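You operate a simulated robot arm through the tools that you are given. There is no shell and no other tool.

You run a simulated two-armed robot. Do the job below in one go: nothing can be reset, and whatever is moved stays where it is left.

JOB
On the top of the long bench, fold the bench cloth in half.

It is judged by the outcome, as a careful person would: the job done as asked, and still so three seconds after it is handed in. It fails if anything else is knocked over, pushed out of place, dropped, spilled or broken. Flat cloth is picked up by pressing the open fingertips on it (5 to 10 N) and closing them slowly along it; thin cloth reads only 2 to 8 mm in the jaws.

ROBOT AND FRAMES
Two 7-joint arms with two-finger parallel grippers on one trunk, on a base that moves. Base frame: it is fixed to the floor where the robot stands at the start and does not move with it; the origin is under the middle of the robot, x ahead of it, y to its left, z up. Lengths are in mm, angles in degrees, forces in N, time in s.
The left shoulder is at the start at [77, 182, 1062], the right one opposite. With the tool pointing down near the work surface each hand reaches from about 320 to 760 mm from the robot's upright axis, wherever it stands, measured 20 degrees to its own side. Places, roughly: bench cloth [-2750, -2750, 750]; top of the long bench [-2800, -2700, 800]. Payload 3.91 kg a hand.
The tool frame of a hand sits at the grasp point between the pads (the TCP): z along the fingers, y along the line on which they close. The tips reach 30 mm beyond it. The gripper opens to 110 mm. The fingers are 20 mm wide and 10 mm thick; the gripper's body (48 by 112 mm) begins 55 mm behind the TCP.
Orientation is that of the tool frame in the base frame, as a unit quaternion [w, x, y, z]. With the fingers straight down and closing along the base's y, the tool's x points along the base's -x, its y along +y and its z along -z.

CONTROLS
- The arms move only by the tool play_rows. It takes "left_motion", "right_motion" or both (then of equal length, played together; a hand with none holds still); each is one flat list of numbers, 7 for each row, row after row: the shift along the tool's x, y, z in units of 25 mm (1.0 is 25 mm), then the turn, a rotation vector about the tool's x, y, z in units of 5 degrees (1.0 is 5 degrees), then the opening, from 0 (shut) to 1 (fully open). In form: [x, y, z, ax, ay, az, claw, x, y, z, ax, ay, az, claw, ...]. A call has 1 to 20 rows; each row shifts and turns the commanded pose from where the row before left it, along the tool's axes as they then stand. A call with a number of a shift or a turn outside -1 to 1 is refused whole. A row lasts 0.2 s, in which the tool goes at most 50 mm and 8.6 degrees; a call with a longer step from one row to the next is refused whole, and so is a gripper value outside its range. Where a pose cannot be reached the arm comes as near as it can. A force on the tool above 40 N (or 10 N above the force at the start of the call, whichever is more), or a blocked arm, ends the call early, and 0.2 s more pass. Each finger travels about 72 mm/s and halts on what it meets, pressing with about 40 N; the grip force reading is that of the motor and also rises with nothing between the fingers. The clock runs only during rows and for 0.2 s after the last one: add rows that do not move to give the fingers time. The reply holds the time, the measured pose of the TCP, the force on the tool along the base axes, the opening and the grip force, in the units named above and with some noise, with the torque about the TCP (base axes, N m) and any sound that the robot's microphone picked up.
- Cameras (640 x 400 px; columns grow to the right, rows downward): "scene" is now at [222.6, -10.3, 1246]; the picture's right is [-0.14, -0.99, 0.00], its down [-0.59, 0.08, -0.80] and it looks along [0.80, -0.11, -0.59] (base axes); focal length 214 px, centre (320, 200). "left" rides on the left gripper at [72, -17, -103] in its tool frame; the picture's right is [0.23, 0.97, 0.00], its down [-0.76, 0.18, -0.62] and it looks along [-0.61, 0.14, 0.78] (tool axes); focal length 222 px, centre (320, 200). "right" rides on the right gripper at [72, 17, -103] in its tool frame; the picture's right is [-0.23, 0.97, 0.00], its down [-0.76, -0.18, -0.62] and it looks along [-0.61, -0.14, 0.78] (tool axes); focal length 222 px, centre (320, 200). There is no depth. A picture from a camera that has moved, and an enlarged one, comes with that camera's place and axes in the base frame and with its lens.
- capture(camera): a new picture of that camera. No time passes.
- slide_trunk(by): moves the trunk up (or, below 0, down) by that many mm; the arms and the scene camera ride with it, the base frame stays. It gives what a move gives, with no picture.
- steer(legs): drives the robot by 1 to 6 legs, each [ahead, left, turn to the left] in mm, mm and degrees, along the robot's own axes; the way and the turn of a leg run together, so that a leg with both is an arc; at most 1500 mm and 180 degrees a leg. The arms and the cameras ride along, it lands a little off, and it stops where it bumps. It gives what a move gives.
- head_to(pan, tilt): turns the head with the scene camera to pan (to the left, within 80 degrees either way) and tilt (down, from -29 to 69), counted from straight ahead of the robot (the tilt from the chest, where the trunk bows). It gives what a move gives.
- inspect(camera, box): a new picture of the part [left, top, right, bottom] of that camera's present view, enlarged. No time passes.
- job_done(): hands the job in; it is judged then, once.

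Nothing tells you exact positions but the pictures and the camera data. Unless the task says otherwise, let go and move clear before handing in.

The tools are called by a JSON object that holds its "op" and its "data". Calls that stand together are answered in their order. play_rows: Moves the arms, as the interface text tells. Its arguments: {"type":"object","properties":{"left_motion":{"type":"array"},"right_motion":{"type":"array"}},"required":[]} The other tools are called the same way: slide_trunk (by) moves the trunk up or down; steer (legs) drives the base; head_to (pan, tilt) turns the head that bears the scene camera; capture (camera) takes a picture; inspect (camera, box) takes an enlarged picture of a part of a camera's view; job_done () hands the job in.

At the start:

```text
t: 0.0
left_position: [398.4, 166.1, 1045.5]
left_orientation: [0.0, -0.001, 1.0, -0.002]
left_contact_force: [0.4, -0.4, 0.1]
left_ft_torque: [-0.01, 0.0, -0.01]
left_gripper_width: 109.9
left_finger_force: 0.1
right_position: [395.1, -176.0, 1065.8]
right_orientation: [0.0, 0.001, 1.0, 0.0]
right_contact_force: [-0.3, 0.9, -0.5]
right_ft_torque: [-0.01, -0.03, -0.01]
right_gripper_width: 109.8
right_finger_force: 0.1
trunk travel left (down, up): [-325.0, 189.0]
robot x, y, heading: [-0.4, -1.4, -0.1]
head pan, tilt (commanded): [-8.0, 36.5]
```

scene: 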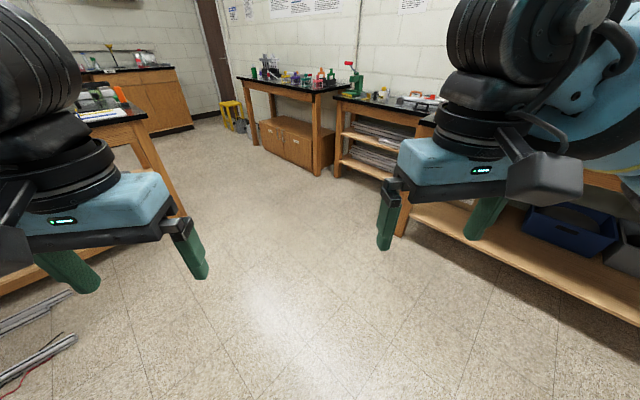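
right: 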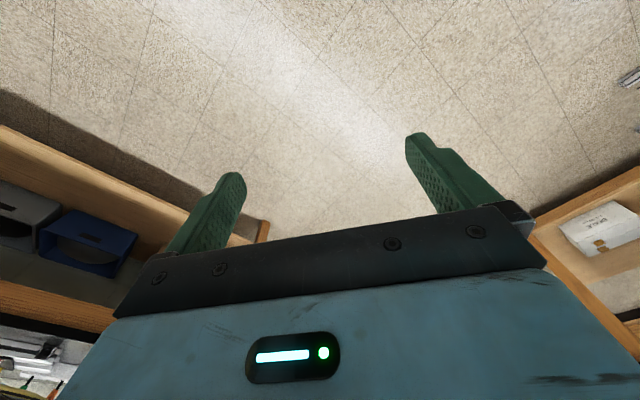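
left: 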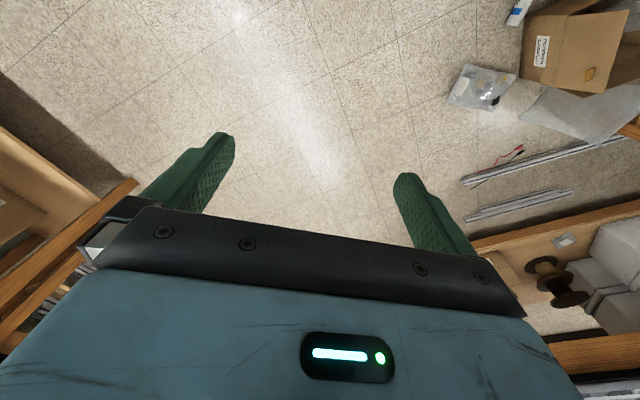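

I see an aisle of a lab with benches both sides; the long bench should be behind me to the right at about [-2800, -2700]. I'll pan the head to look around before driving.

{"op": "head_to", "data": {"pan": -80, "tilt": 25}}

{"op": "capture", "data": {"camera": "scene"}}

{"op": "head_to", "data": {"pan": 80, "tilt": 25}}

{"op": "capture", "data": {"camera": "scene"}}

```text
t: 1.4
left_position: [398.9, 166.1, 1045.5]
left_orientation: [0.0, -0.001, 1.0, -0.001]
left_contact_force: [-0.3, 1.1, 0.4]
left_ft_torque: [0.01, -0.02, 0.01]
left_gripper_width: 109.9
left_finger_force: 0.0
right_position: [394.8, -175.9, 1065.6]
right_orientation: [-0.001, 0.001, 1.0, 0.0]
right_contact_force: [0.4, -0.1, -0.5]
right_ft_torque: [-0.04, 0.01, 0.03]
right_gripper_width: 110.1
right_finger_force: 0.1
trunk travel left (down, up): [-325.0, 189.0]
robot x, y, heading: [-2.6, -1.9, -0.2]
head pan, tilt (commanded): [-80.0, 25.0]
```

```text
taken
camera scene: at [152.3, -88.8, 1264.0], right [-0.98, -0.17, 0.0], down [-0.07, 0.42, -0.91], along [0.16, -0.89, -0.42], focal length 214 px, centre (320, 200)
```

scene: 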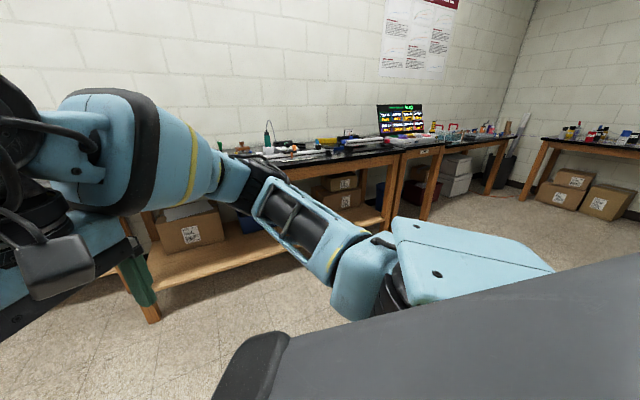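

```text
t: 3.9
left_position: [397.7, 166.8, 1046.1]
left_orientation: [0.001, -0.001, 1.0, 0.0]
left_contact_force: [0.7, 0.2, 0.2]
left_ft_torque: [-0.02, -0.02, 0.01]
left_gripper_width: 109.7
left_finger_force: 0.0
right_position: [394.7, -174.7, 1066.2]
right_orientation: [-0.001, 0.001, 1.0, 0.0]
right_contact_force: [-0.5, 0.2, -0.2]
right_ft_torque: [0.0, -0.01, 0.02]
right_gripper_width: 110.0
right_finger_force: 0.0
trunk travel left (down, up): [-325.0, 189.0]
robot x, y, heading: [-0.1, -0.5, 0.3]
head pan, tilt (commanded): [80.0, 25.0]
```

```text
taken
camera scene: at [152.3, 92.6, 1264.0], right [0.98, -0.17, 0.0], down [-0.07, -0.42, -0.91], along [0.16, 0.89, -0.42], focal length 214 px, centre (320, 200)
```

scene: 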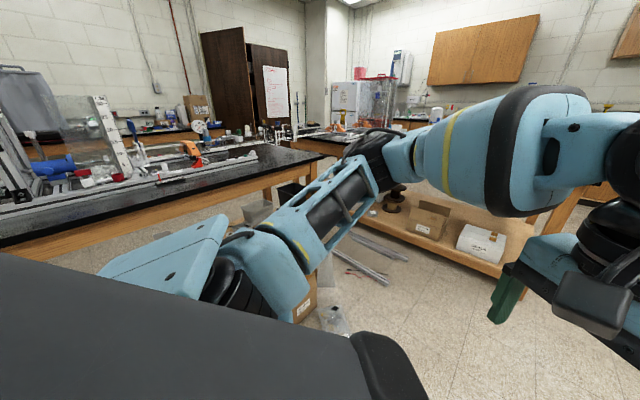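

The right-hand bench runs diagonally to a far corner, and the target bench is just out of view to the right. I'll turn in place to the right and look again.

{"op": "steer", "data": {"legs": [[0, 0, -110]]}}

{"op": "head_to", "data": {"pan": -20, "tilt": 25}}

{"op": "capture", "data": {"camera": "scene"}}

```text
t: 8.9
left_position: [21.2, -430.9, 1044.9]
left_orientation: [0.0, 0.818, 0.576, 0.0]
left_contact_force: [-0.4, 0.1, -0.7]
left_ft_torque: [0.02, 0.01, 0.0]
left_gripper_width: 109.8
left_finger_force: 0.1
right_position: [-298.5, -313.3, 1066.4]
right_orientation: [0.0, 0.819, 0.574, 0.002]
right_contact_force: [0.0, -0.3, 0.7]
right_ft_torque: [0.02, 0.01, -0.01]
right_gripper_width: 109.7
right_finger_force: 0.1
trunk travel left (down, up): [-325.0, 189.0]
robot x, y, heading: [-0.2, 1.3, -109.9]
head pan, tilt (commanded): [80.0, 25.0]
```

```text
t: 10.7
left_position: [21.5, -432.0, 1046.8]
left_orientation: [-0.001, 0.818, 0.575, -0.001]
left_contact_force: [-0.8, 0.1, -0.1]
left_ft_torque: [0.0, -0.02, 0.01]
left_gripper_width: 110.1
left_finger_force: 0.1
right_position: [-299.3, -310.9, 1065.2]
right_orientation: [0.0, 0.819, 0.574, 0.001]
right_contact_force: [-0.6, -0.7, -0.1]
right_ft_torque: [0.01, -0.02, 0.01]
right_gripper_width: 109.8
right_finger_force: 0.0
trunk travel left (down, up): [-325.0, 189.0]
robot x, y, heading: [1.2, -0.5, -109.8]
head pan, tilt (commanded): [-20.0, 25.0]
```

```text
taken
camera scene: at [-108.3, -199.5, 1264.0], right [-0.77, 0.64, 0.0], down [0.27, 0.33, -0.91], along [-0.58, -0.7, -0.42], focal length 214 px, centre (320, 200)
```

scene: 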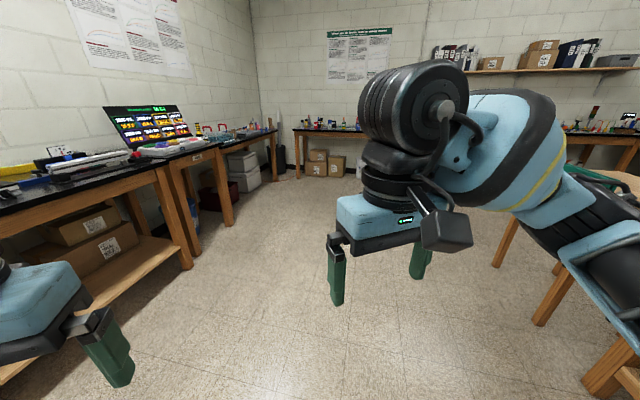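

The target bench is the one along the far wall, around column 344, row 134. I'll zoom in on it, and look further right for the way there.

{"op": "inspect", "data": {"camera": "scene", "box": [230, 80, 390, 190]}}

{"op": "head_to", "data": {"pan": -60, "tilt": 25}}

{"op": "capture", "data": {"camera": "scene"}}

```text
3.64 times, centred on (310, 135) of scene
camera zoom: at [-108.3, -199.5, 1264.0], right [-0.77, 0.64, 0.0], down [0.27, 0.33, -0.91], along [-0.58, -0.7, -0.42], focal length 780 px, centre (356, 436)
```

zoom: 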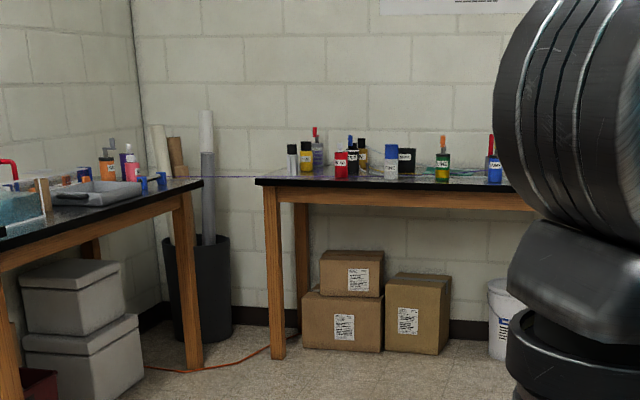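

```text
t: 11.7
left_position: [22.0, -431.0, 1044.7]
left_orientation: [0.0, 0.818, 0.575, 0.0]
left_contact_force: [0.4, 0.5, -0.7]
left_ft_torque: [0.03, 0.01, 0.02]
left_gripper_width: 109.8
left_finger_force: 0.1
right_position: [-299.2, -311.3, 1066.5]
right_orientation: [0.0, 0.818, 0.575, 0.002]
right_contact_force: [-0.3, -0.4, 0.6]
right_ft_torque: [-0.03, 0.0, 0.01]
right_gripper_width: 110.1
right_finger_force: 0.1
trunk travel left (down, up): [-325.0, 189.0]
robot x, y, heading: [-2.1, -1.1, -109.7]
head pan, tilt (commanded): [-60.0, 25.0]
```

```text
taken
camera scene: at [-140.0, -145.1, 1264.0], right [-0.18, 0.98, 0.0], down [0.42, 0.08, -0.91], along [-0.89, -0.16, -0.42], focal length 214 px, centre (320, 200)
```

scene: 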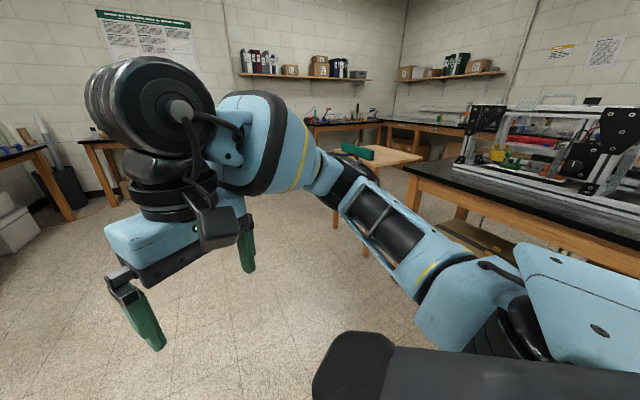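

The far bench with the bottles runs along the wall whose normal is about heading -138°, and the floor toward it is clear. I'll turn toward it and drive most of the way, stopping about 1.3 m short to look.

{"op": "steer", "data": {"legs": [[0, 0, -26], [1200, 0, 0], [1000, 0, 0]]}}

{"op": "head_to", "data": {"pan": 0, "tilt": 20}}

{"op": "capture", "data": {"camera": "scene"}}

```text
t: 23.9
left_position: [-1772.0, -1890.1, 1045.6]
left_orientation: [-0.001, 0.929, 0.369, 0.0]
left_contact_force: [-0.4, 0.6, -0.6]
left_ft_torque: [-0.02, 0.0, 0.0]
left_gripper_width: 109.7
left_finger_force: 0.0
right_position: [-2002.4, -1637.4, 1066.3]
right_orientation: [0.0, 0.93, 0.368, 0.0]
right_contact_force: [0.4, 0.2, 0.1]
right_ft_torque: [0.0, -0.03, 0.0]
right_gripper_width: 110.0
right_finger_force: 0.0
trunk travel left (down, up): [-325.0, 189.0]
robot x, y, heading: [-1596.4, -1494.1, -137.0]
head pan, tilt (commanded): [-60.0, 25.0]
```

```text
t: 25.2
left_position: [-1769.9, -1889.1, 1046.6]
left_orientation: [-0.001, 0.929, 0.371, 0.0]
left_contact_force: [-1.0, -0.6, -0.4]
left_ft_torque: [0.0, -0.01, 0.01]
left_gripper_width: 110.3
left_finger_force: 0.0
right_position: [-2002.5, -1637.8, 1065.0]
right_orientation: [-0.001, 0.93, 0.368, 0.001]
right_contact_force: [0.5, -0.1, -0.8]
right_ft_torque: [-0.01, -0.01, -0.03]
right_gripper_width: 110.2
right_finger_force: 0.1
trunk travel left (down, up): [-325.0, 189.0]
robot x, y, heading: [-1594.3, -1498.8, -136.7]
head pan, tilt (commanded): [0.0, 20.0]
```

```text
taken
camera scene: at [-1765.9, -1651.3, 1272.1], right [-0.69, 0.73, 0.0], down [0.25, 0.23, -0.94], along [-0.68, -0.64, -0.34], focal length 214 px, centre (320, 200)
```

scene: 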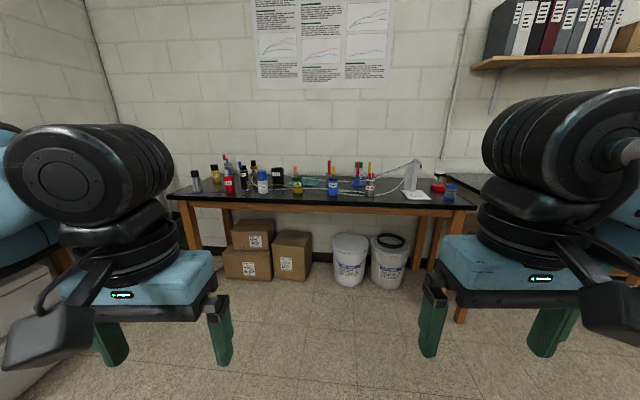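

{"op": "inspect", "data": {"camera": "scene", "box": [170, 130, 330, 230]}}

{"op": "inspect", "data": {"camera": "scene", "box": [320, 130, 480, 230]}}

```text
4.00 times, centred on (250, 180) of scene
camera zoom: at [-1765.9, -1651.3, 1272.1], right [-0.69, 0.73, 0.0], down [0.25, 0.23, -0.94], along [-0.68, -0.64, -0.34], focal length 858 px, centre (600, 280)
```

zoom: 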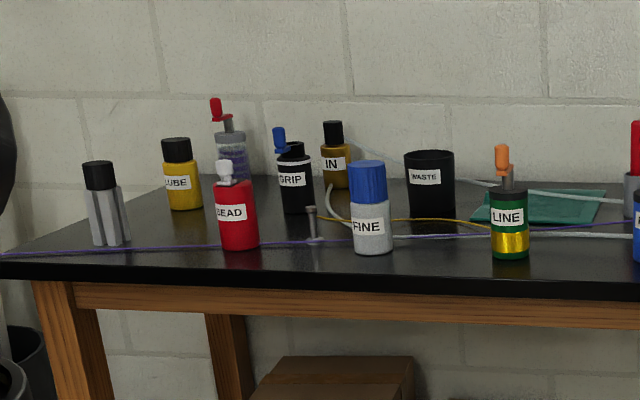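

```text
4.00 times, centred on (400, 180) of scene
camera zoom: at [-1765.9, -1651.3, 1272.1], right [-0.69, 0.73, 0.0], down [0.25, 0.23, -0.94], along [-0.68, -0.64, -0.34], focal length 858 px, centre (0, 280)
```

zoom: 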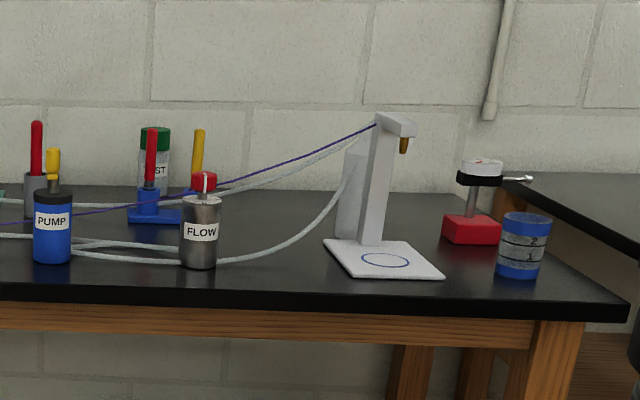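

The cloth looks to be the teal one lying toward the back of the bench behind the "LINE" bottle, with tubes and wires near it. I'll raise the trunk so the hands clear the bottles and to see better, then move closer.

{"op": "slide_trunk", "data": {"by": 180}}

{"op": "steer", "data": {"legs": [[700, 100, 0]]}}

{"op": "head_to", "data": {"pan": 0, "tilt": 38}}

{"op": "capture", "data": {"camera": "scene"}}

```text
t: 27.2
left_position: [-1770.9, -1890.0, 1224.9]
left_orientation: [-0.002, 0.929, 0.37, 0.001]
left_contact_force: [-0.3, -0.2, -1.0]
left_ft_torque: [0.02, -0.01, 0.0]
left_gripper_width: 110.4
left_finger_force: 0.2
right_position: [-2004.1, -1637.8, 1244.5]
right_orientation: [0.0, 0.93, 0.368, 0.001]
right_contact_force: [0.2, 0.5, 0.1]
right_ft_torque: [-0.01, -0.02, -0.01]
right_gripper_width: 110.1
right_finger_force: 0.1
trunk travel left (down, up): [-505.0, 9.0]
robot x, y, heading: [-1596.4, -1498.0, -136.7]
head pan, tilt (commanded): [0.0, 20.0]
```

```text
t: 31.0
left_position: [-2200.6, -2444.7, 1226.3]
left_orientation: [-0.002, 0.927, 0.375, 0.0]
left_contact_force: [-0.6, -0.4, 0.3]
left_ft_torque: [0.01, 0.0, 0.0]
left_gripper_width: 110.0
left_finger_force: 0.0
right_position: [-2434.1, -2194.6, 1246.3]
right_orientation: [0.001, 0.928, 0.373, 0.0]
right_contact_force: [-0.1, -0.2, -0.5]
right_ft_torque: [0.04, 0.0, -0.02]
right_gripper_width: 109.8
right_finger_force: 0.0
trunk travel left (down, up): [-505.0, 9.0]
robot x, y, heading: [-2028.7, -2046.3, -136.2]
head pan, tilt (commanded): [0.0, 20.0]
```

```text
t: 31.8
left_position: [-2199.5, -2443.0, 1226.0]
left_orientation: [-0.001, 0.927, 0.375, 0.0]
left_contact_force: [0.4, 0.4, 0.7]
left_ft_torque: [0.0, -0.03, 0.01]
left_gripper_width: 109.9
left_finger_force: 0.1
right_position: [-2434.9, -2194.7, 1244.9]
right_orientation: [0.0, 0.928, 0.373, 0.001]
right_contact_force: [0.0, -0.8, 0.5]
right_ft_torque: [-0.01, -0.01, 0.02]
right_gripper_width: 109.8
right_finger_force: 0.1
trunk travel left (down, up): [-505.0, 9.0]
robot x, y, heading: [-2026.7, -2043.9, -136.2]
head pan, tilt (commanded): [0.0, 38.0]
```

```text
taken
camera scene: at [-2109.5, -2120.7, 1448.5], right [-0.69, 0.72, 0.0], down [0.44, 0.43, -0.79], along [-0.57, -0.55, -0.62], focal length 214 px, centre (320, 200)
```

scene: 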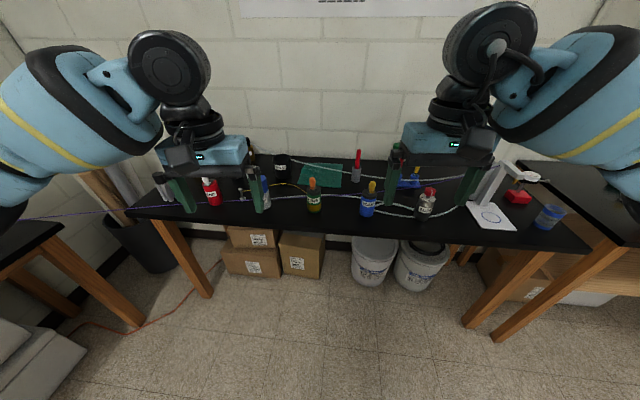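

{"op": "inspect", "data": {"camera": "scene", "box": [230, 140, 390, 240]}}

{"op": "inspect", "data": {"camera": "scene", "box": [280, 150, 360, 200]}}

```text
4.00 times, centred on (310, 190) of scene
camera zoom: at [-2109.5, -2120.7, 1448.5], right [-0.69, 0.72, 0.0], down [0.44, 0.43, -0.79], along [-0.57, -0.55, -0.62], focal length 858 px, centre (360, 240)
```

zoom: 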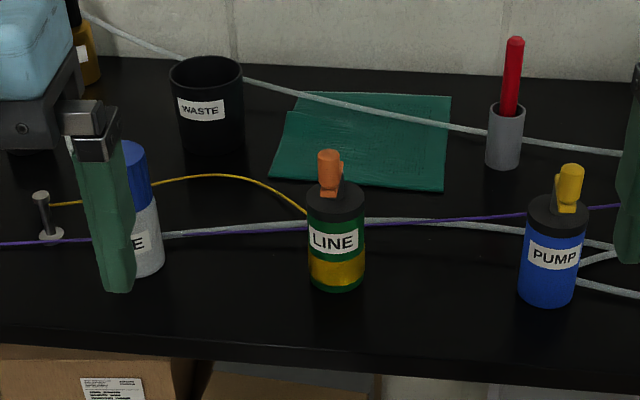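

```text
8.00 times, centred on (320, 175) of scene
camera zoom: at [-2109.5, -2120.7, 1448.5], right [-0.69, 0.72, 0.0], down [0.44, 0.43, -0.79], along [-0.57, -0.55, -0.62], focal length 1716 px, centre (320, 400)
```

zoom: 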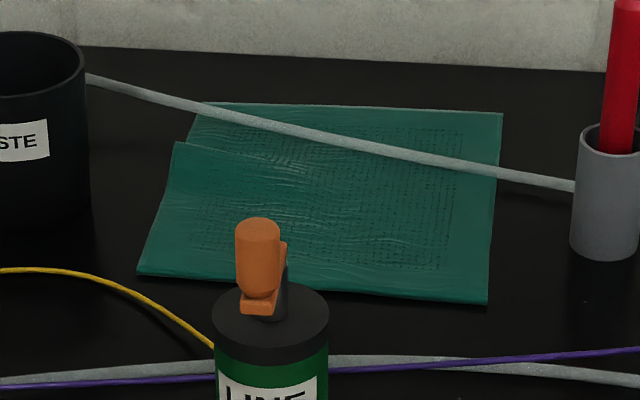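

The teal cloth (about 240×260 mm) lies straight ahead, roughly 1170 mm from me and about 290–530 mm behind the bench's front edge, with a tube passing over its rear part. I'll look down to judge how close my base can go.

{"op": "head_to", "data": {"pan": 0, "tilt": 69}}

{"op": "capture", "data": {"camera": "scene"}}

{"op": "capture", "data": {"camera": "left"}}

{"op": "capture", "data": {"camera": "right"}}

```text
t: 32.8
left_position: [-2199.7, -2443.9, 1225.8]
left_orientation: [-0.001, 0.927, 0.375, -0.001]
left_contact_force: [-0.5, -0.3, -0.6]
left_ft_torque: [0.01, -0.02, 0.0]
left_gripper_width: 109.9
left_finger_force: 0.0
right_position: [-2434.8, -2195.1, 1245.4]
right_orientation: [-0.001, 0.928, 0.373, 0.001]
right_contact_force: [-0.6, 0.9, -0.4]
right_ft_torque: [-0.02, -0.03, -0.01]
right_gripper_width: 110.0
right_finger_force: 0.1
trunk travel left (down, up): [-505.0, 9.0]
robot x, y, heading: [-2028.2, -2046.4, -136.2]
head pan, tilt (commanded): [0.0, 68.8]
```

```text
taken
camera scene: at [-2087.7, -2099.7, 1409.4], right [-0.69, 0.72, 0.0], down [0.67, 0.65, -0.36], along [-0.26, -0.25, -0.93], focal length 214 px, centre (320, 200)
```

scene: 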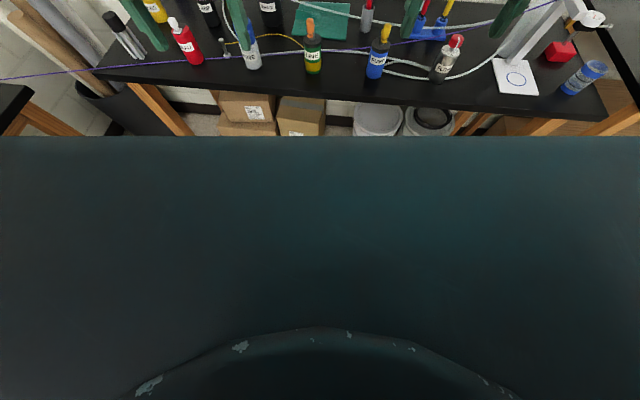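

```text
taken
camera left: at [-2160.1, -2381.7, 1328.3], right [0.84, -0.54, 0.0], down [-0.42, -0.66, 0.62], along [-0.34, -0.52, -0.78], focal length 222 px, centre (320, 200)
```

left: 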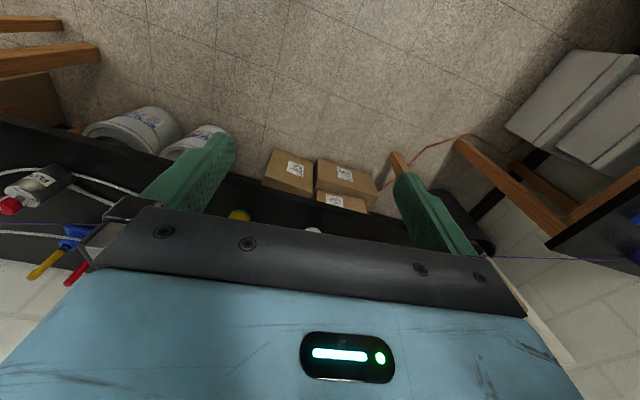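

```text
taken
camera right: at [-2371.1, -2156.5, 1350.0], right [0.51, -0.86, 0.0], down [-0.67, -0.4, 0.62], along [-0.53, -0.32, -0.78], focal length 222 px, centre (320, 200)
```

right: 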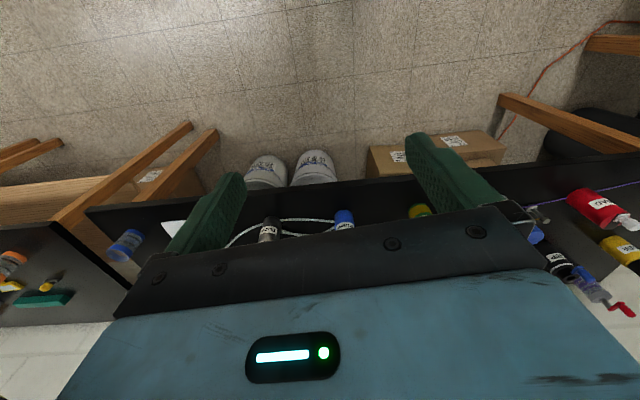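

The chest front looks about 200 mm ahead of my axis, and nothing tall stands near the hands' path. I'll move 380 mm ahead (still short of the bench edge) and look at the cloth and tubes from close by.

{"op": "steer", "data": {"legs": [[380, 0, 0]]}}

{"op": "head_to", "data": {"pan": 0, "tilt": 45}}

{"op": "capture", "data": {"camera": "scene"}}

```text
t: 35.2
left_position: [-2474.8, -2706.9, 1226.5]
left_orientation: [-0.001, 0.928, 0.373, -0.001]
left_contact_force: [0.6, 0.9, 0.2]
left_ft_torque: [-0.02, 0.0, 0.07]
left_gripper_width: 110.0
left_finger_force: 0.0
right_position: [-2708.0, -2457.2, 1246.1]
right_orientation: [0.001, 0.928, 0.373, 0.001]
right_contact_force: [-0.4, 0.3, 0.1]
right_ft_torque: [-0.01, -0.04, 0.01]
right_gripper_width: 109.9
right_finger_force: 0.1
trunk travel left (down, up): [-505.0, 9.0]
robot x, y, heading: [-2299.4, -2311.0, -136.2]
head pan, tilt (commanded): [0.0, 68.8]
```

```text
t: 36.1
left_position: [-2473.2, -2706.9, 1225.9]
left_orientation: [0.0, 0.927, 0.374, 0.0]
left_contact_force: [-0.1, -0.7, 0.6]
left_ft_torque: [0.01, 0.01, -0.02]
left_gripper_width: 109.9
left_finger_force: 0.1
right_position: [-2707.3, -2457.7, 1246.1]
right_orientation: [0.001, 0.928, 0.373, 0.0]
right_contact_force: [-0.7, 0.4, -1.3]
right_ft_torque: [0.03, 0.01, -0.01]
right_gripper_width: 110.1
right_finger_force: 0.0
trunk travel left (down, up): [-505.0, 9.0]
robot x, y, heading: [-2302.1, -2311.1, -136.1]
head pan, tilt (commanded): [0.0, 45.0]
```

```text
taken
camera scene: at [-2379.8, -2380.7, 1438.2], right [-0.69, 0.72, 0.0], down [0.51, 0.49, -0.71], along [-0.51, -0.49, -0.71], focal length 214 px, centre (320, 200)
```

scene: 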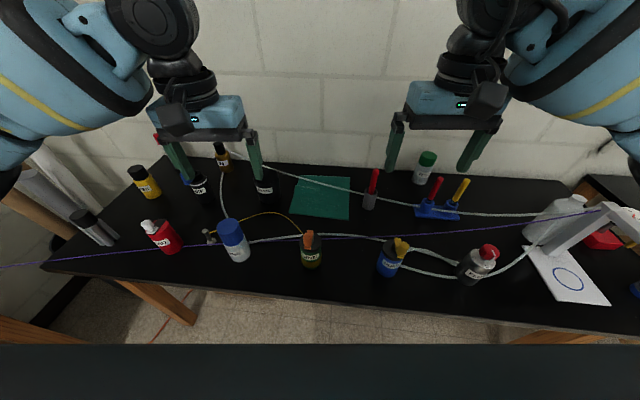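

{"op": "inspect", "data": {"camera": "scene", "box": [240, 150, 400, 250]}}

{"op": "inspect", "data": {"camera": "scene", "box": [280, 160, 360, 230]}}

{"op": "slide_trunk", "data": {"by": -120}}

{"op": "capture", "data": {"camera": "scene"}}

{"op": "inspect", "data": {"camera": "scene", "box": [240, 120, 400, 240]}}

```text
4.00 times, centred on (320, 200) of scene
camera zoom: at [-2379.8, -2380.7, 1438.2], right [-0.69, 0.72, 0.0], down [0.51, 0.49, -0.71], along [-0.51, -0.49, -0.71], focal length 858 px, centre (320, 200)
```

zoom: 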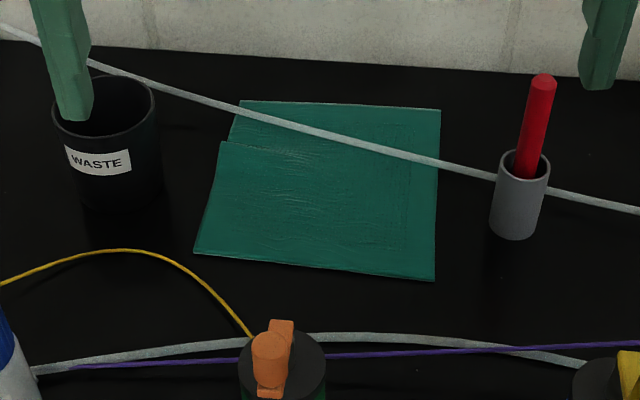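

```text
5.71 times, centred on (320, 195) of scene
camera zoom: at [-2379.8, -2380.7, 1438.2], right [-0.69, 0.72, 0.0], down [0.51, 0.49, -0.71], along [-0.51, -0.49, -0.71], focal length 1226 px, centre (320, 229)
```

zoom: 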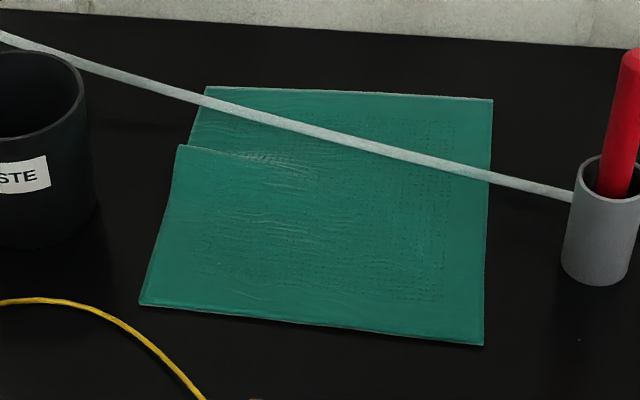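

```text
t: 37.6
left_position: [-2473.9, -2707.1, 1106.1]
left_orientation: [0.0, 0.928, 0.373, -0.001]
left_contact_force: [-0.4, 0.6, 0.7]
left_ft_torque: [0.03, 0.0, -0.02]
left_gripper_width: 110.0
left_finger_force: 0.0
right_position: [-2709.4, -2456.8, 1126.4]
right_orientation: [0.001, 0.928, 0.373, 0.0]
right_contact_force: [0.5, -0.4, 0.5]
right_ft_torque: [-0.05, -0.05, -0.03]
right_gripper_width: 110.1
right_finger_force: 0.1
trunk travel left (down, up): [-385.0, 129.0]
robot x, y, heading: [-2300.6, -2310.4, -136.1]
head pan, tilt (commanded): [0.0, 45.0]
```

```text
taken
camera scene: at [-2450.2, -2448.3, 1296.3], right [-0.69, 0.72, 0.0], down [0.51, 0.49, -0.71], along [-0.51, -0.49, -0.71], focal length 214 px, centre (320, 200)
```

scene: 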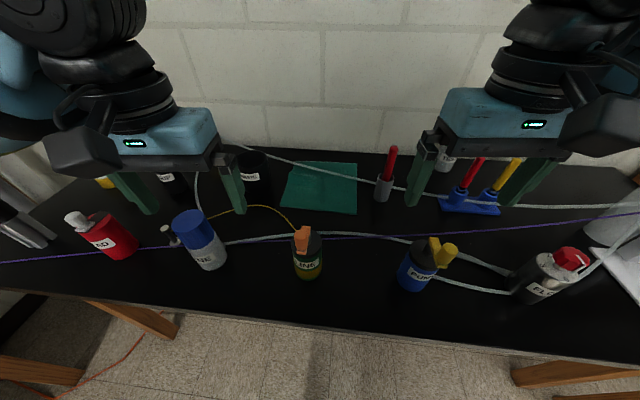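

```text
3.33 times, centred on (320, 180) of scene
camera zoom: at [-2450.2, -2448.3, 1296.3], right [-0.69, 0.72, 0.0], down [0.51, 0.49, -0.71], along [-0.51, -0.49, -0.71], focal length 715 px, centre (320, 267)
```

zoom: 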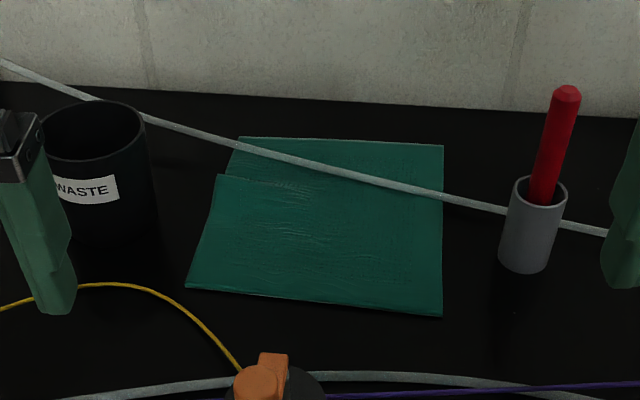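

Triangulating between the two views puts the bench top near z ≈ 840, the cloth about F 600–860 mm ahead and ±110 mm wide, and the grey tube close to cloth level over its rear. I'll zoom in to judge whether the tube lies on the cloth or hangs over it.

{"op": "inspect", "data": {"camera": "scene", "box": [280, 150, 340, 190]}}

{"op": "inspect", "data": {"camera": "scene", "box": [330, 150, 390, 190]}}

{"op": "capture", "data": {"camera": "left"}}

{"op": "capture", "data": {"camera": "right"}}

```text
10.00 times, centred on (310, 170) of scene
camera zoom: at [-2450.2, -2448.3, 1296.3], right [-0.69, 0.72, 0.0], down [0.51, 0.49, -0.71], along [-0.51, -0.49, -0.71], focal length 2145 px, centre (420, 500)
```

zoom: 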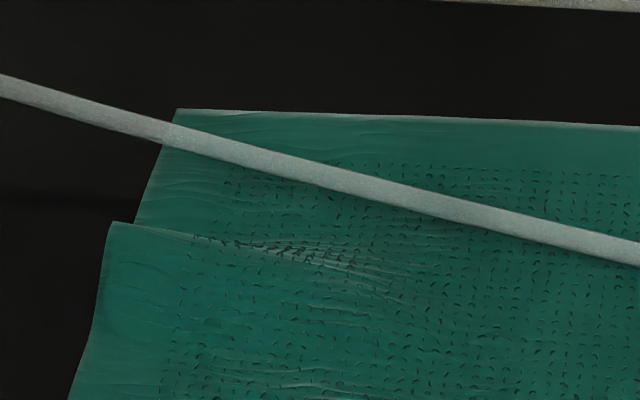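

```text
10.00 times, centred on (360, 170) of scene
camera zoom: at [-2450.2, -2448.3, 1296.3], right [-0.69, 0.72, 0.0], down [0.51, 0.49, -0.71], along [-0.51, -0.49, -0.71], focal length 2145 px, centre (-80, 500)
```

zoom: 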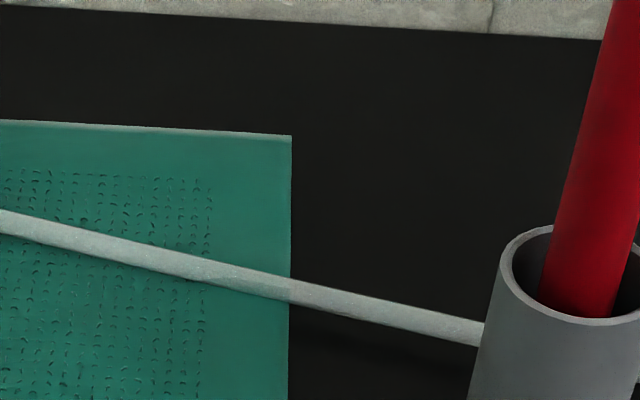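

```text
taken
camera left: at [-2434.1, -2645.0, 1208.8], right [0.84, -0.54, 0.0], down [-0.42, -0.66, 0.62], along [-0.34, -0.52, -0.78], focal length 222 px, centre (320, 200)
```

left: 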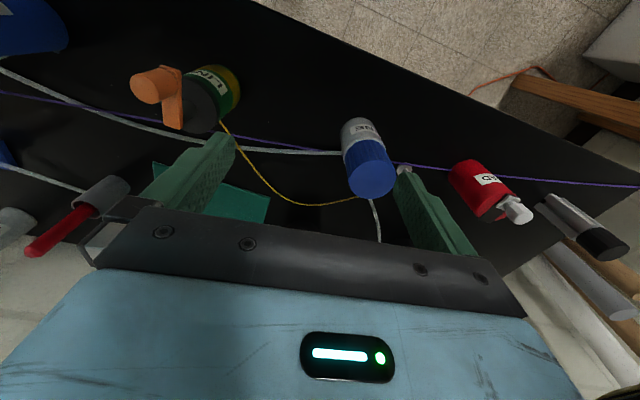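

```text
taken
camera right: at [-2644.8, -2419.4, 1230.4], right [0.51, -0.86, 0.0], down [-0.67, -0.4, 0.62], along [-0.54, -0.32, -0.78], focal length 222 px, centre (320, 200)
```

right: 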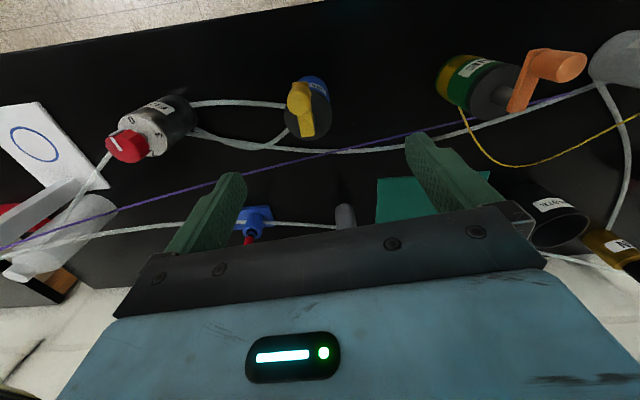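

The tube seems to lie just above the rear part of the cloth, running diagonally; the front edge of the cloth is free. I'll move 90 mm closer so both the front and back of the cloth are in reach, then re-measure.

{"op": "steer", "data": {"legs": [[90, 0, 0]]}}

{"op": "capture", "data": {"camera": "scene"}}

{"op": "inspect", "data": {"camera": "scene", "box": [240, 140, 400, 280]}}

```text
t: 38.7
left_position: [-2540.0, -2770.1, 1105.8]
left_orientation: [-0.001, 0.927, 0.374, 0.0]
left_contact_force: [-0.1, -0.5, -0.7]
left_ft_torque: [0.0, -0.03, -0.01]
left_gripper_width: 109.9
left_finger_force: 0.1
right_position: [-2773.3, -2519.9, 1124.3]
right_orientation: [0.001, 0.928, 0.373, 0.001]
right_contact_force: [-1.1, -0.1, -0.2]
right_ft_torque: [-0.01, -0.01, -0.01]
right_gripper_width: 110.0
right_finger_force: 0.0
trunk travel left (down, up): [-385.0, 129.0]
robot x, y, heading: [-2368.3, -2367.4, -136.0]
head pan, tilt (commanded): [0.0, 45.0]
```

```text
taken
camera scene: at [-2515.8, -2511.5, 1296.2], right [-0.69, 0.72, 0.0], down [0.51, 0.49, -0.71], along [-0.51, -0.49, -0.71], focal length 214 px, centre (320, 200)
```

scene: 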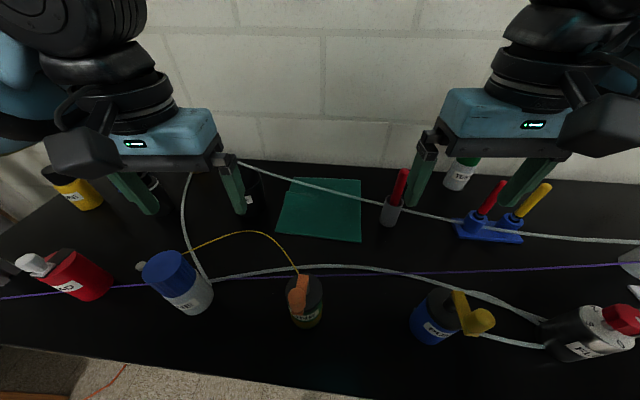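

```text
2.86 times, centred on (320, 210) of scene
camera zoom: at [-2515.8, -2511.5, 1296.2], right [-0.69, 0.72, 0.0], down [0.51, 0.49, -0.71], along [-0.51, -0.49, -0.71], focal length 613 px, centre (320, 171)
```

zoom: 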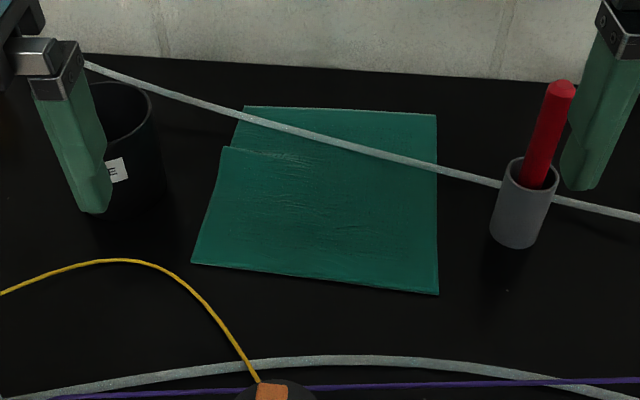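

Depth checks put the cloth surface at z ≈ 848; front corners at about (504 ahead, 100 right) and (538 ahead, 117 left) of my axis. I'll bring both hands above the front corners, with the closing line parallel to the front edge, stopping about 70 mm above the cloth.

{"op": "play_rows", "data": {"left_motion": [-0.927, -0.583, 0, 0, 0, 0, 1, -0.927, -0.583, 0, 0, 0, 0, 1, -0.927, -0.583, 0, 0, 0, 0, 1, -0.927, -0.583, 0, 0, 0, 0, 1, -0.927, -0.583, 0, 0, 0, 0, 0.8, -0.927, -0.583, 0, 0, 0, 0, 0.6, 0, 0, 0.89, 0, 0, 0.257, 0.27, 0, 0, 0.89, 0, 0, 0.257, 0.27, 0, 0, 0.89, 0, 0, 0.257, 0.27, 0, 0, 0.89, 0, 0, 0.257, 0.27, 0, 0, 0.89, 0, 0, 0.257, 0.27, 0, 0, 0.89, 0, 0, 0.257, 0.27, 0, 0, 0.89, 0, 0, 0.257, 0.27], "right_motion": [-0.809, 0.683, 0, 0, 0, 0, 1, -0.809, 0.683, 0, 0, 0, 0, 1, -0.809, 0.683, 0, 0, 0, 0, 1, -0.809, 0.683, 0, 0, 0, 0, 1, -0.809, 0.683, 0, 0, 0, 0, 0.8, -0.809, 0.683, 0, 0, 0, 0, 0.6, 0, 0, 0.99, 0, 0, 0.257, 0.27, 0, 0, 0.99, 0, 0, 0.257, 0.27, 0, 0, 0.99, 0, 0, 0.257, 0.27, 0, 0, 0.99, 0, 0, 0.257, 0.27, 0, 0, 0.99, 0, 0, 0.257, 0.27, 0, 0, 0.99, 0, 0, 0.257, 0.27, 0, 0, 0.99, 0, 0, 0.257, 0.27]}}

{"op": "capture", "data": {"camera": "scene"}}

{"op": "capture", "data": {"camera": "left"}}

{"op": "capture", "data": {"camera": "right"}}

```text
t: 41.5
left_position: [-2701.9, -2804.4, 951.1]
left_orientation: [-0.001, 0.954, 0.3, -0.001]
left_contact_force: [-0.5, -0.9, 0.5]
left_ft_torque: [-0.02, -0.01, -0.01]
left_gripper_width: 29.6
left_finger_force: 0.0
right_position: [-2790.6, -2678.0, 951.9]
right_orientation: [0.0, 0.955, 0.298, 0.0]
right_contact_force: [-0.1, 0.2, 1.2]
right_ft_torque: [-0.02, 0.01, 0.01]
right_gripper_width: 29.7
right_finger_force: 0.1
trunk travel left (down, up): [-385.0, 129.0]
robot x, y, heading: [-2368.0, -2372.2, -136.0]
head pan, tilt (commanded): [0.0, 45.0]
```

```text
taken
camera scene: at [-2515.8, -2511.5, 1296.2], right [-0.69, 0.72, 0.0], down [0.51, 0.49, -0.71], along [-0.51, -0.49, -0.71], focal length 214 px, centre (320, 200)
```

scene: 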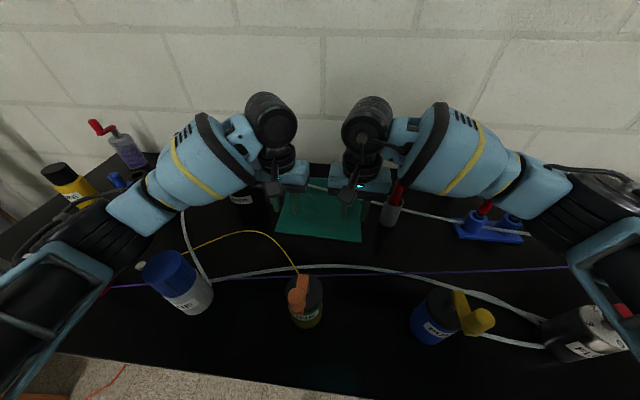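

```text
taken
camera left: at [-2651.9, -2749.3, 1053.9], right [0.74, -0.67, 0.0], down [-0.52, -0.58, 0.62], along [-0.42, -0.46, -0.78], focal length 222 px, centre (320, 200)
```

left: 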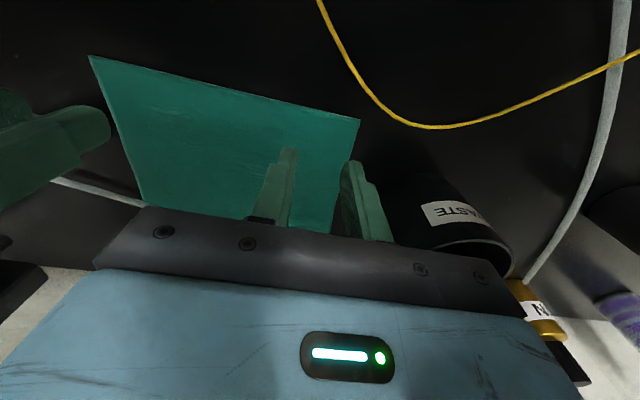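

```text
taken
camera right: at [-2721.6, -2651.1, 1056.3], right [0.37, -0.93, 0.0], down [-0.73, -0.29, 0.62], along [-0.58, -0.23, -0.78], focal length 222 px, centre (320, 200)
```

right: 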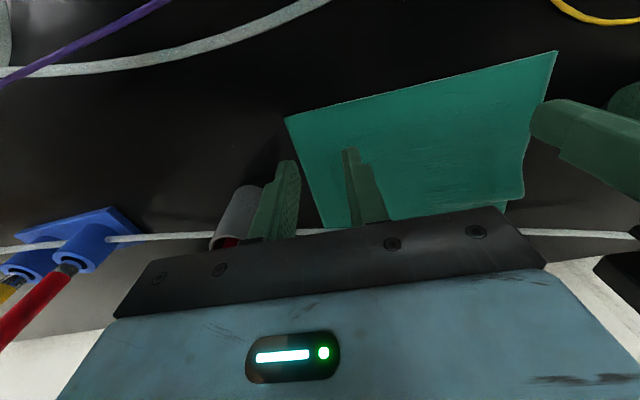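

Both hand cameras confirm the corner positions to within a few mm (front-left ≈ (538, -119), front-right ≈ (503, 99)), and the yellow tube lies on the bench in front while the purple wire hangs at z ≈ 888. Now I lower both hands to just above the cloth.

{"op": "play_rows", "data": {"left_motion": [0.12, 0, 0.6, 0, 0, 0, 0.27, 0, 0, 0.6, 0, 0, 0, 0.27, 0, 0, 0.6, 0, 0, 0, 0.27, 0, 0, 0.6, 0, 0, 0, 0.27, 0, 0, 0.1, 0, 0, 0, 0.27], "right_motion": [0.12, 0, 0.6, 0, 0, 0, 0.27, 0, 0, 0.6, 0, 0, 0, 0.27, 0, 0, 0.6, 0, 0, 0, 0.27, 0, 0, 0.6, 0, 0, 0, 0.27, 0, 0, 0.1, 0, 0, 0, 0.27]}}

{"op": "play_rows", "data": {"left_motion": [0, 0, 0.08, 0, 0, 0, 0.27, 0, 0, 0.08, 0, 0, 0, 0.27], "right_motion": [0, 0, 0.08, 0, 0, 0, 0.27, 0, 0, 0.08, 0, 0, 0, 0.27]}}

{"op": "capture", "data": {"camera": "left"}}

{"op": "capture", "data": {"camera": "right"}}

```text
t: 42.7
left_position: [-2699.0, -2798.7, 884.9]
left_orientation: [0.0, 0.954, 0.299, 0.001]
left_contact_force: [-0.6, -0.4, 2.1]
left_ft_torque: [-0.01, -0.01, -0.01]
left_gripper_width: 29.7
left_finger_force: 0.1
right_position: [-2789.4, -2675.0, 887.6]
right_orientation: [0.0, 0.954, 0.298, 0.001]
right_contact_force: [0.2, 0.0, -0.4]
right_ft_torque: [-0.06, 0.02, -0.02]
right_gripper_width: 29.7
right_finger_force: 0.1
trunk travel left (down, up): [-385.0, 129.0]
robot x, y, heading: [-2368.2, -2371.2, -136.1]
head pan, tilt (commanded): [0.0, 45.0]
```

```text
t: 43.3
left_position: [-2698.6, -2800.8, 884.0]
left_orientation: [-0.001, 0.954, 0.3, -0.001]
left_contact_force: [0.2, 0.1, 3.3]
left_ft_torque: [0.04, 0.07, 0.01]
left_gripper_width: 29.5
left_finger_force: 0.1
right_position: [-2787.7, -2676.1, 886.7]
right_orientation: [0.001, 0.954, 0.3, 0.0]
right_contact_force: [-0.6, -0.4, -0.5]
right_ft_torque: [0.05, -0.01, 0.0]
right_gripper_width: 29.8
right_finger_force: 0.1
trunk travel left (down, up): [-385.0, 129.0]
robot x, y, heading: [-2366.3, -2374.5, -136.0]
head pan, tilt (commanded): [0.0, 45.0]
```

```text
taken
camera left: at [-2648.9, -2746.2, 986.4], right [0.74, -0.67, 0.0], down [-0.52, -0.58, 0.62], along [-0.42, -0.46, -0.78], focal length 222 px, centre (320, 200)
```

left: 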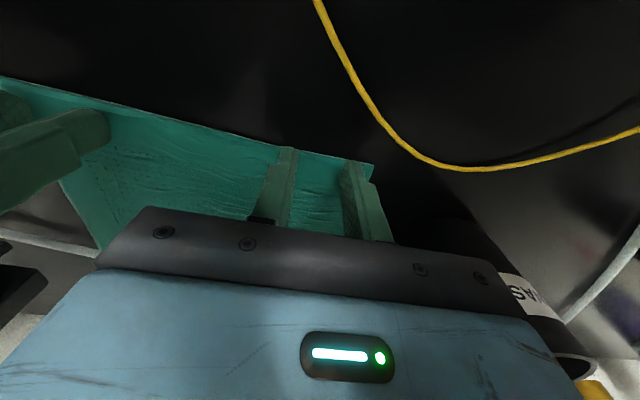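

```text
taken
camera right: at [-2718.6, -2649.1, 990.3], right [0.37, -0.93, 0.0], down [-0.73, -0.29, 0.62], along [-0.58, -0.23, -0.78], focal length 222 px, centre (320, 200)
```

right: 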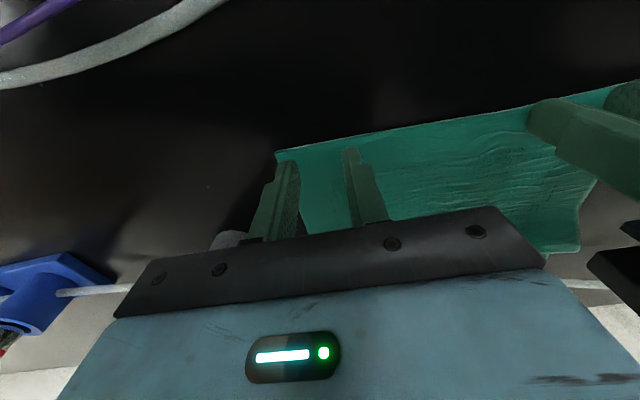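

The left hand is just touching (about 3 N) with its tips right at the front edge; the right is still a couple of mm above. I'll press a little further in small steps until both read 5–10 N.

{"op": "play_rows", "data": {"left_motion": [0, 0, 0.03, 0, 0, 0, 0.27, 0, 0, 0.03, 0, 0, 0, 0.27], "right_motion": [0, 0, 0.08, 0, 0, 0, 0.27, 0, 0, 0.06, 0, 0, 0, 0.27]}}

```text
t: 43.9
left_position: [-2697.9, -2800.7, 884.4]
left_orientation: [0.0, 0.954, 0.3, -0.002]
left_contact_force: [-0.2, -0.2, 7.3]
left_ft_torque: [-0.02, 0.05, 0.0]
left_gripper_width: 29.6
left_finger_force: 0.1
right_position: [-2786.7, -2676.4, 883.6]
right_orientation: [0.001, 0.954, 0.299, -0.001]
right_contact_force: [-1.0, 1.5, 7.5]
right_ft_torque: [-0.01, 0.04, 0.0]
right_gripper_width: 29.6
right_finger_force: 0.0
trunk travel left (down, up): [-385.0, 129.0]
robot x, y, heading: [-2367.2, -2377.8, -135.9]
head pan, tilt (commanded): [0.0, 45.0]
```

Both hands press with about 7 N. Now I close the fingers slowly along the edge to gather the cloth.

{"op": "play_rows", "data": {"left_motion": [0, 0, 0, 0, 0, 0, 0.25, 0, 0, 0, 0, 0, 0, 0.23, 0, 0, 0, 0, 0, 0, 0.21, 0, 0, 0, 0, 0, 0, 0.19, 0, 0, 0, 0, 0, 0, 0.17, 0, 0, 0, 0, 0, 0, 0.15, 0, 0, 0, 0, 0, 0, 0.13, 0, 0, 0, 0, 0, 0, 0.11, 0, 0, 0, 0, 0, 0, 0.09, 0, 0, 0, 0, 0, 0, 0.07, 0, 0, 0, 0, 0, 0, 0.05, 0, 0, 0, 0, 0, 0, 0.03, 0, 0, 0, 0, 0, 0, 0.01, 0, 0, 0, 0, 0, 0, 0, 0, 0, 0, 0, 0, 0, 0, 0, 0, 0, 0, 0, 0, 0], "right_motion": [0, 0, 0, 0, 0, 0, 0.25, 0, 0, 0, 0, 0, 0, 0.23, 0, 0, 0, 0, 0, 0, 0.21, 0, 0, 0, 0, 0, 0, 0.19, 0, 0, 0, 0, 0, 0, 0.17, 0, 0, 0, 0, 0, 0, 0.15, 0, 0, 0, 0, 0, 0, 0.13, 0, 0, 0, 0, 0, 0, 0.11, 0, 0, 0, 0, 0, 0, 0.09, 0, 0, 0, 0, 0, 0, 0.07, 0, 0, 0, 0, 0, 0, 0.05, 0, 0, 0, 0, 0, 0, 0.03, 0, 0, 0, 0, 0, 0, 0.01, 0, 0, 0, 0, 0, 0, 0, 0, 0, 0, 0, 0, 0, 0, 0, 0, 0, 0, 0, 0, 0]}}

{"op": "capture", "data": {"camera": "left"}}

{"op": "capture", "data": {"camera": "right"}}

```text
t: 47.3
left_position: [-2697.5, -2800.6, 883.0]
left_orientation: [0.0, 0.954, 0.3, -0.001]
left_contact_force: [1.2, 0.2, 9.5]
left_ft_torque: [-0.08, 0.03, 0.0]
left_gripper_width: 0.0
left_finger_force: 37.6
right_position: [-2786.4, -2676.2, 883.8]
right_orientation: [0.001, 0.954, 0.299, -0.001]
right_contact_force: [-0.3, -0.5, 13.2]
right_ft_torque: [-0.01, 0.05, 0.03]
right_gripper_width: 0.0
right_finger_force: 37.3
trunk travel left (down, up): [-385.0, 129.0]
robot x, y, heading: [-2367.5, -2375.3, -136.3]
head pan, tilt (commanded): [0.0, 45.0]
```

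```text
taken
camera left: at [-2648.2, -2745.5, 985.3], right [0.74, -0.67, 0.0], down [-0.52, -0.58, 0.62], along [-0.42, -0.46, -0.78], focal length 222 px, centre (320, 200)
```

left: 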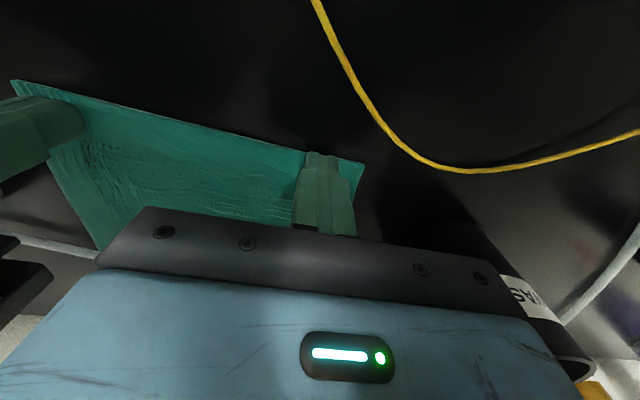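

```text
taken
camera right: at [-2717.6, -2648.7, 987.2], right [0.37, -0.93, 0.0], down [-0.73, -0.29, 0.62], along [-0.58, -0.23, -0.78], focal length 222 px, centre (320, 200)
```

right: 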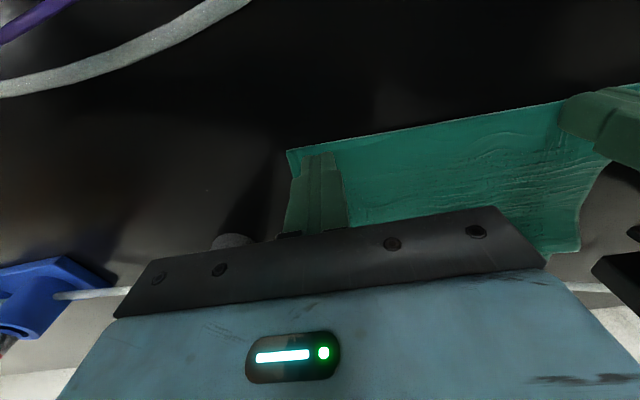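

Both grippers read 0.0 mm, so no cloth was caught; the fingers slid over it with only a slight drag. I'll zoom in to see the state at the tips.

{"op": "inspect", "data": {"camera": "left", "box": [240, 120, 400, 240]}}

{"op": "inspect", "data": {"camera": "right", "box": [240, 120, 400, 240]}}

```text
3.33 times, centred on (320, 180) of left
camera zoom: at [-2648.2, -2745.5, 985.3], right [0.74, -0.67, 0.0], down [-0.52, -0.58, 0.62], along [-0.42, -0.46, -0.78], focal length 740 px, centre (320, 267)
```

zoom: 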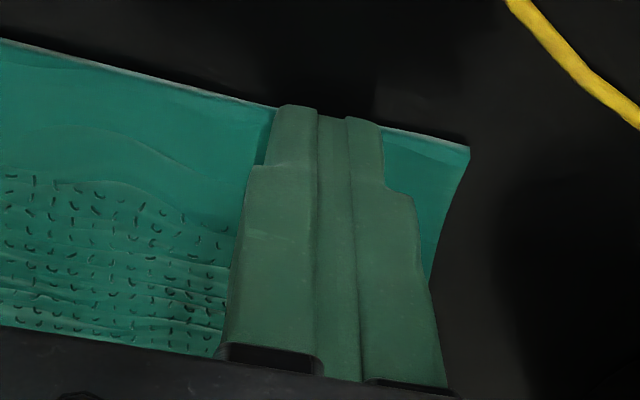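

```text
3.33 times, centred on (320, 180) of right
camera zoom: at [-2717.6, -2648.7, 987.2], right [0.37, -0.93, 0.0], down [-0.73, -0.29, 0.62], along [-0.58, -0.23, -0.78], focal length 740 px, centre (320, 267)
```

zoom: 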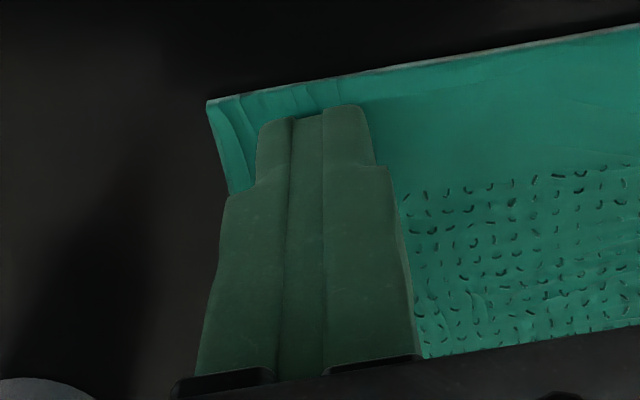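

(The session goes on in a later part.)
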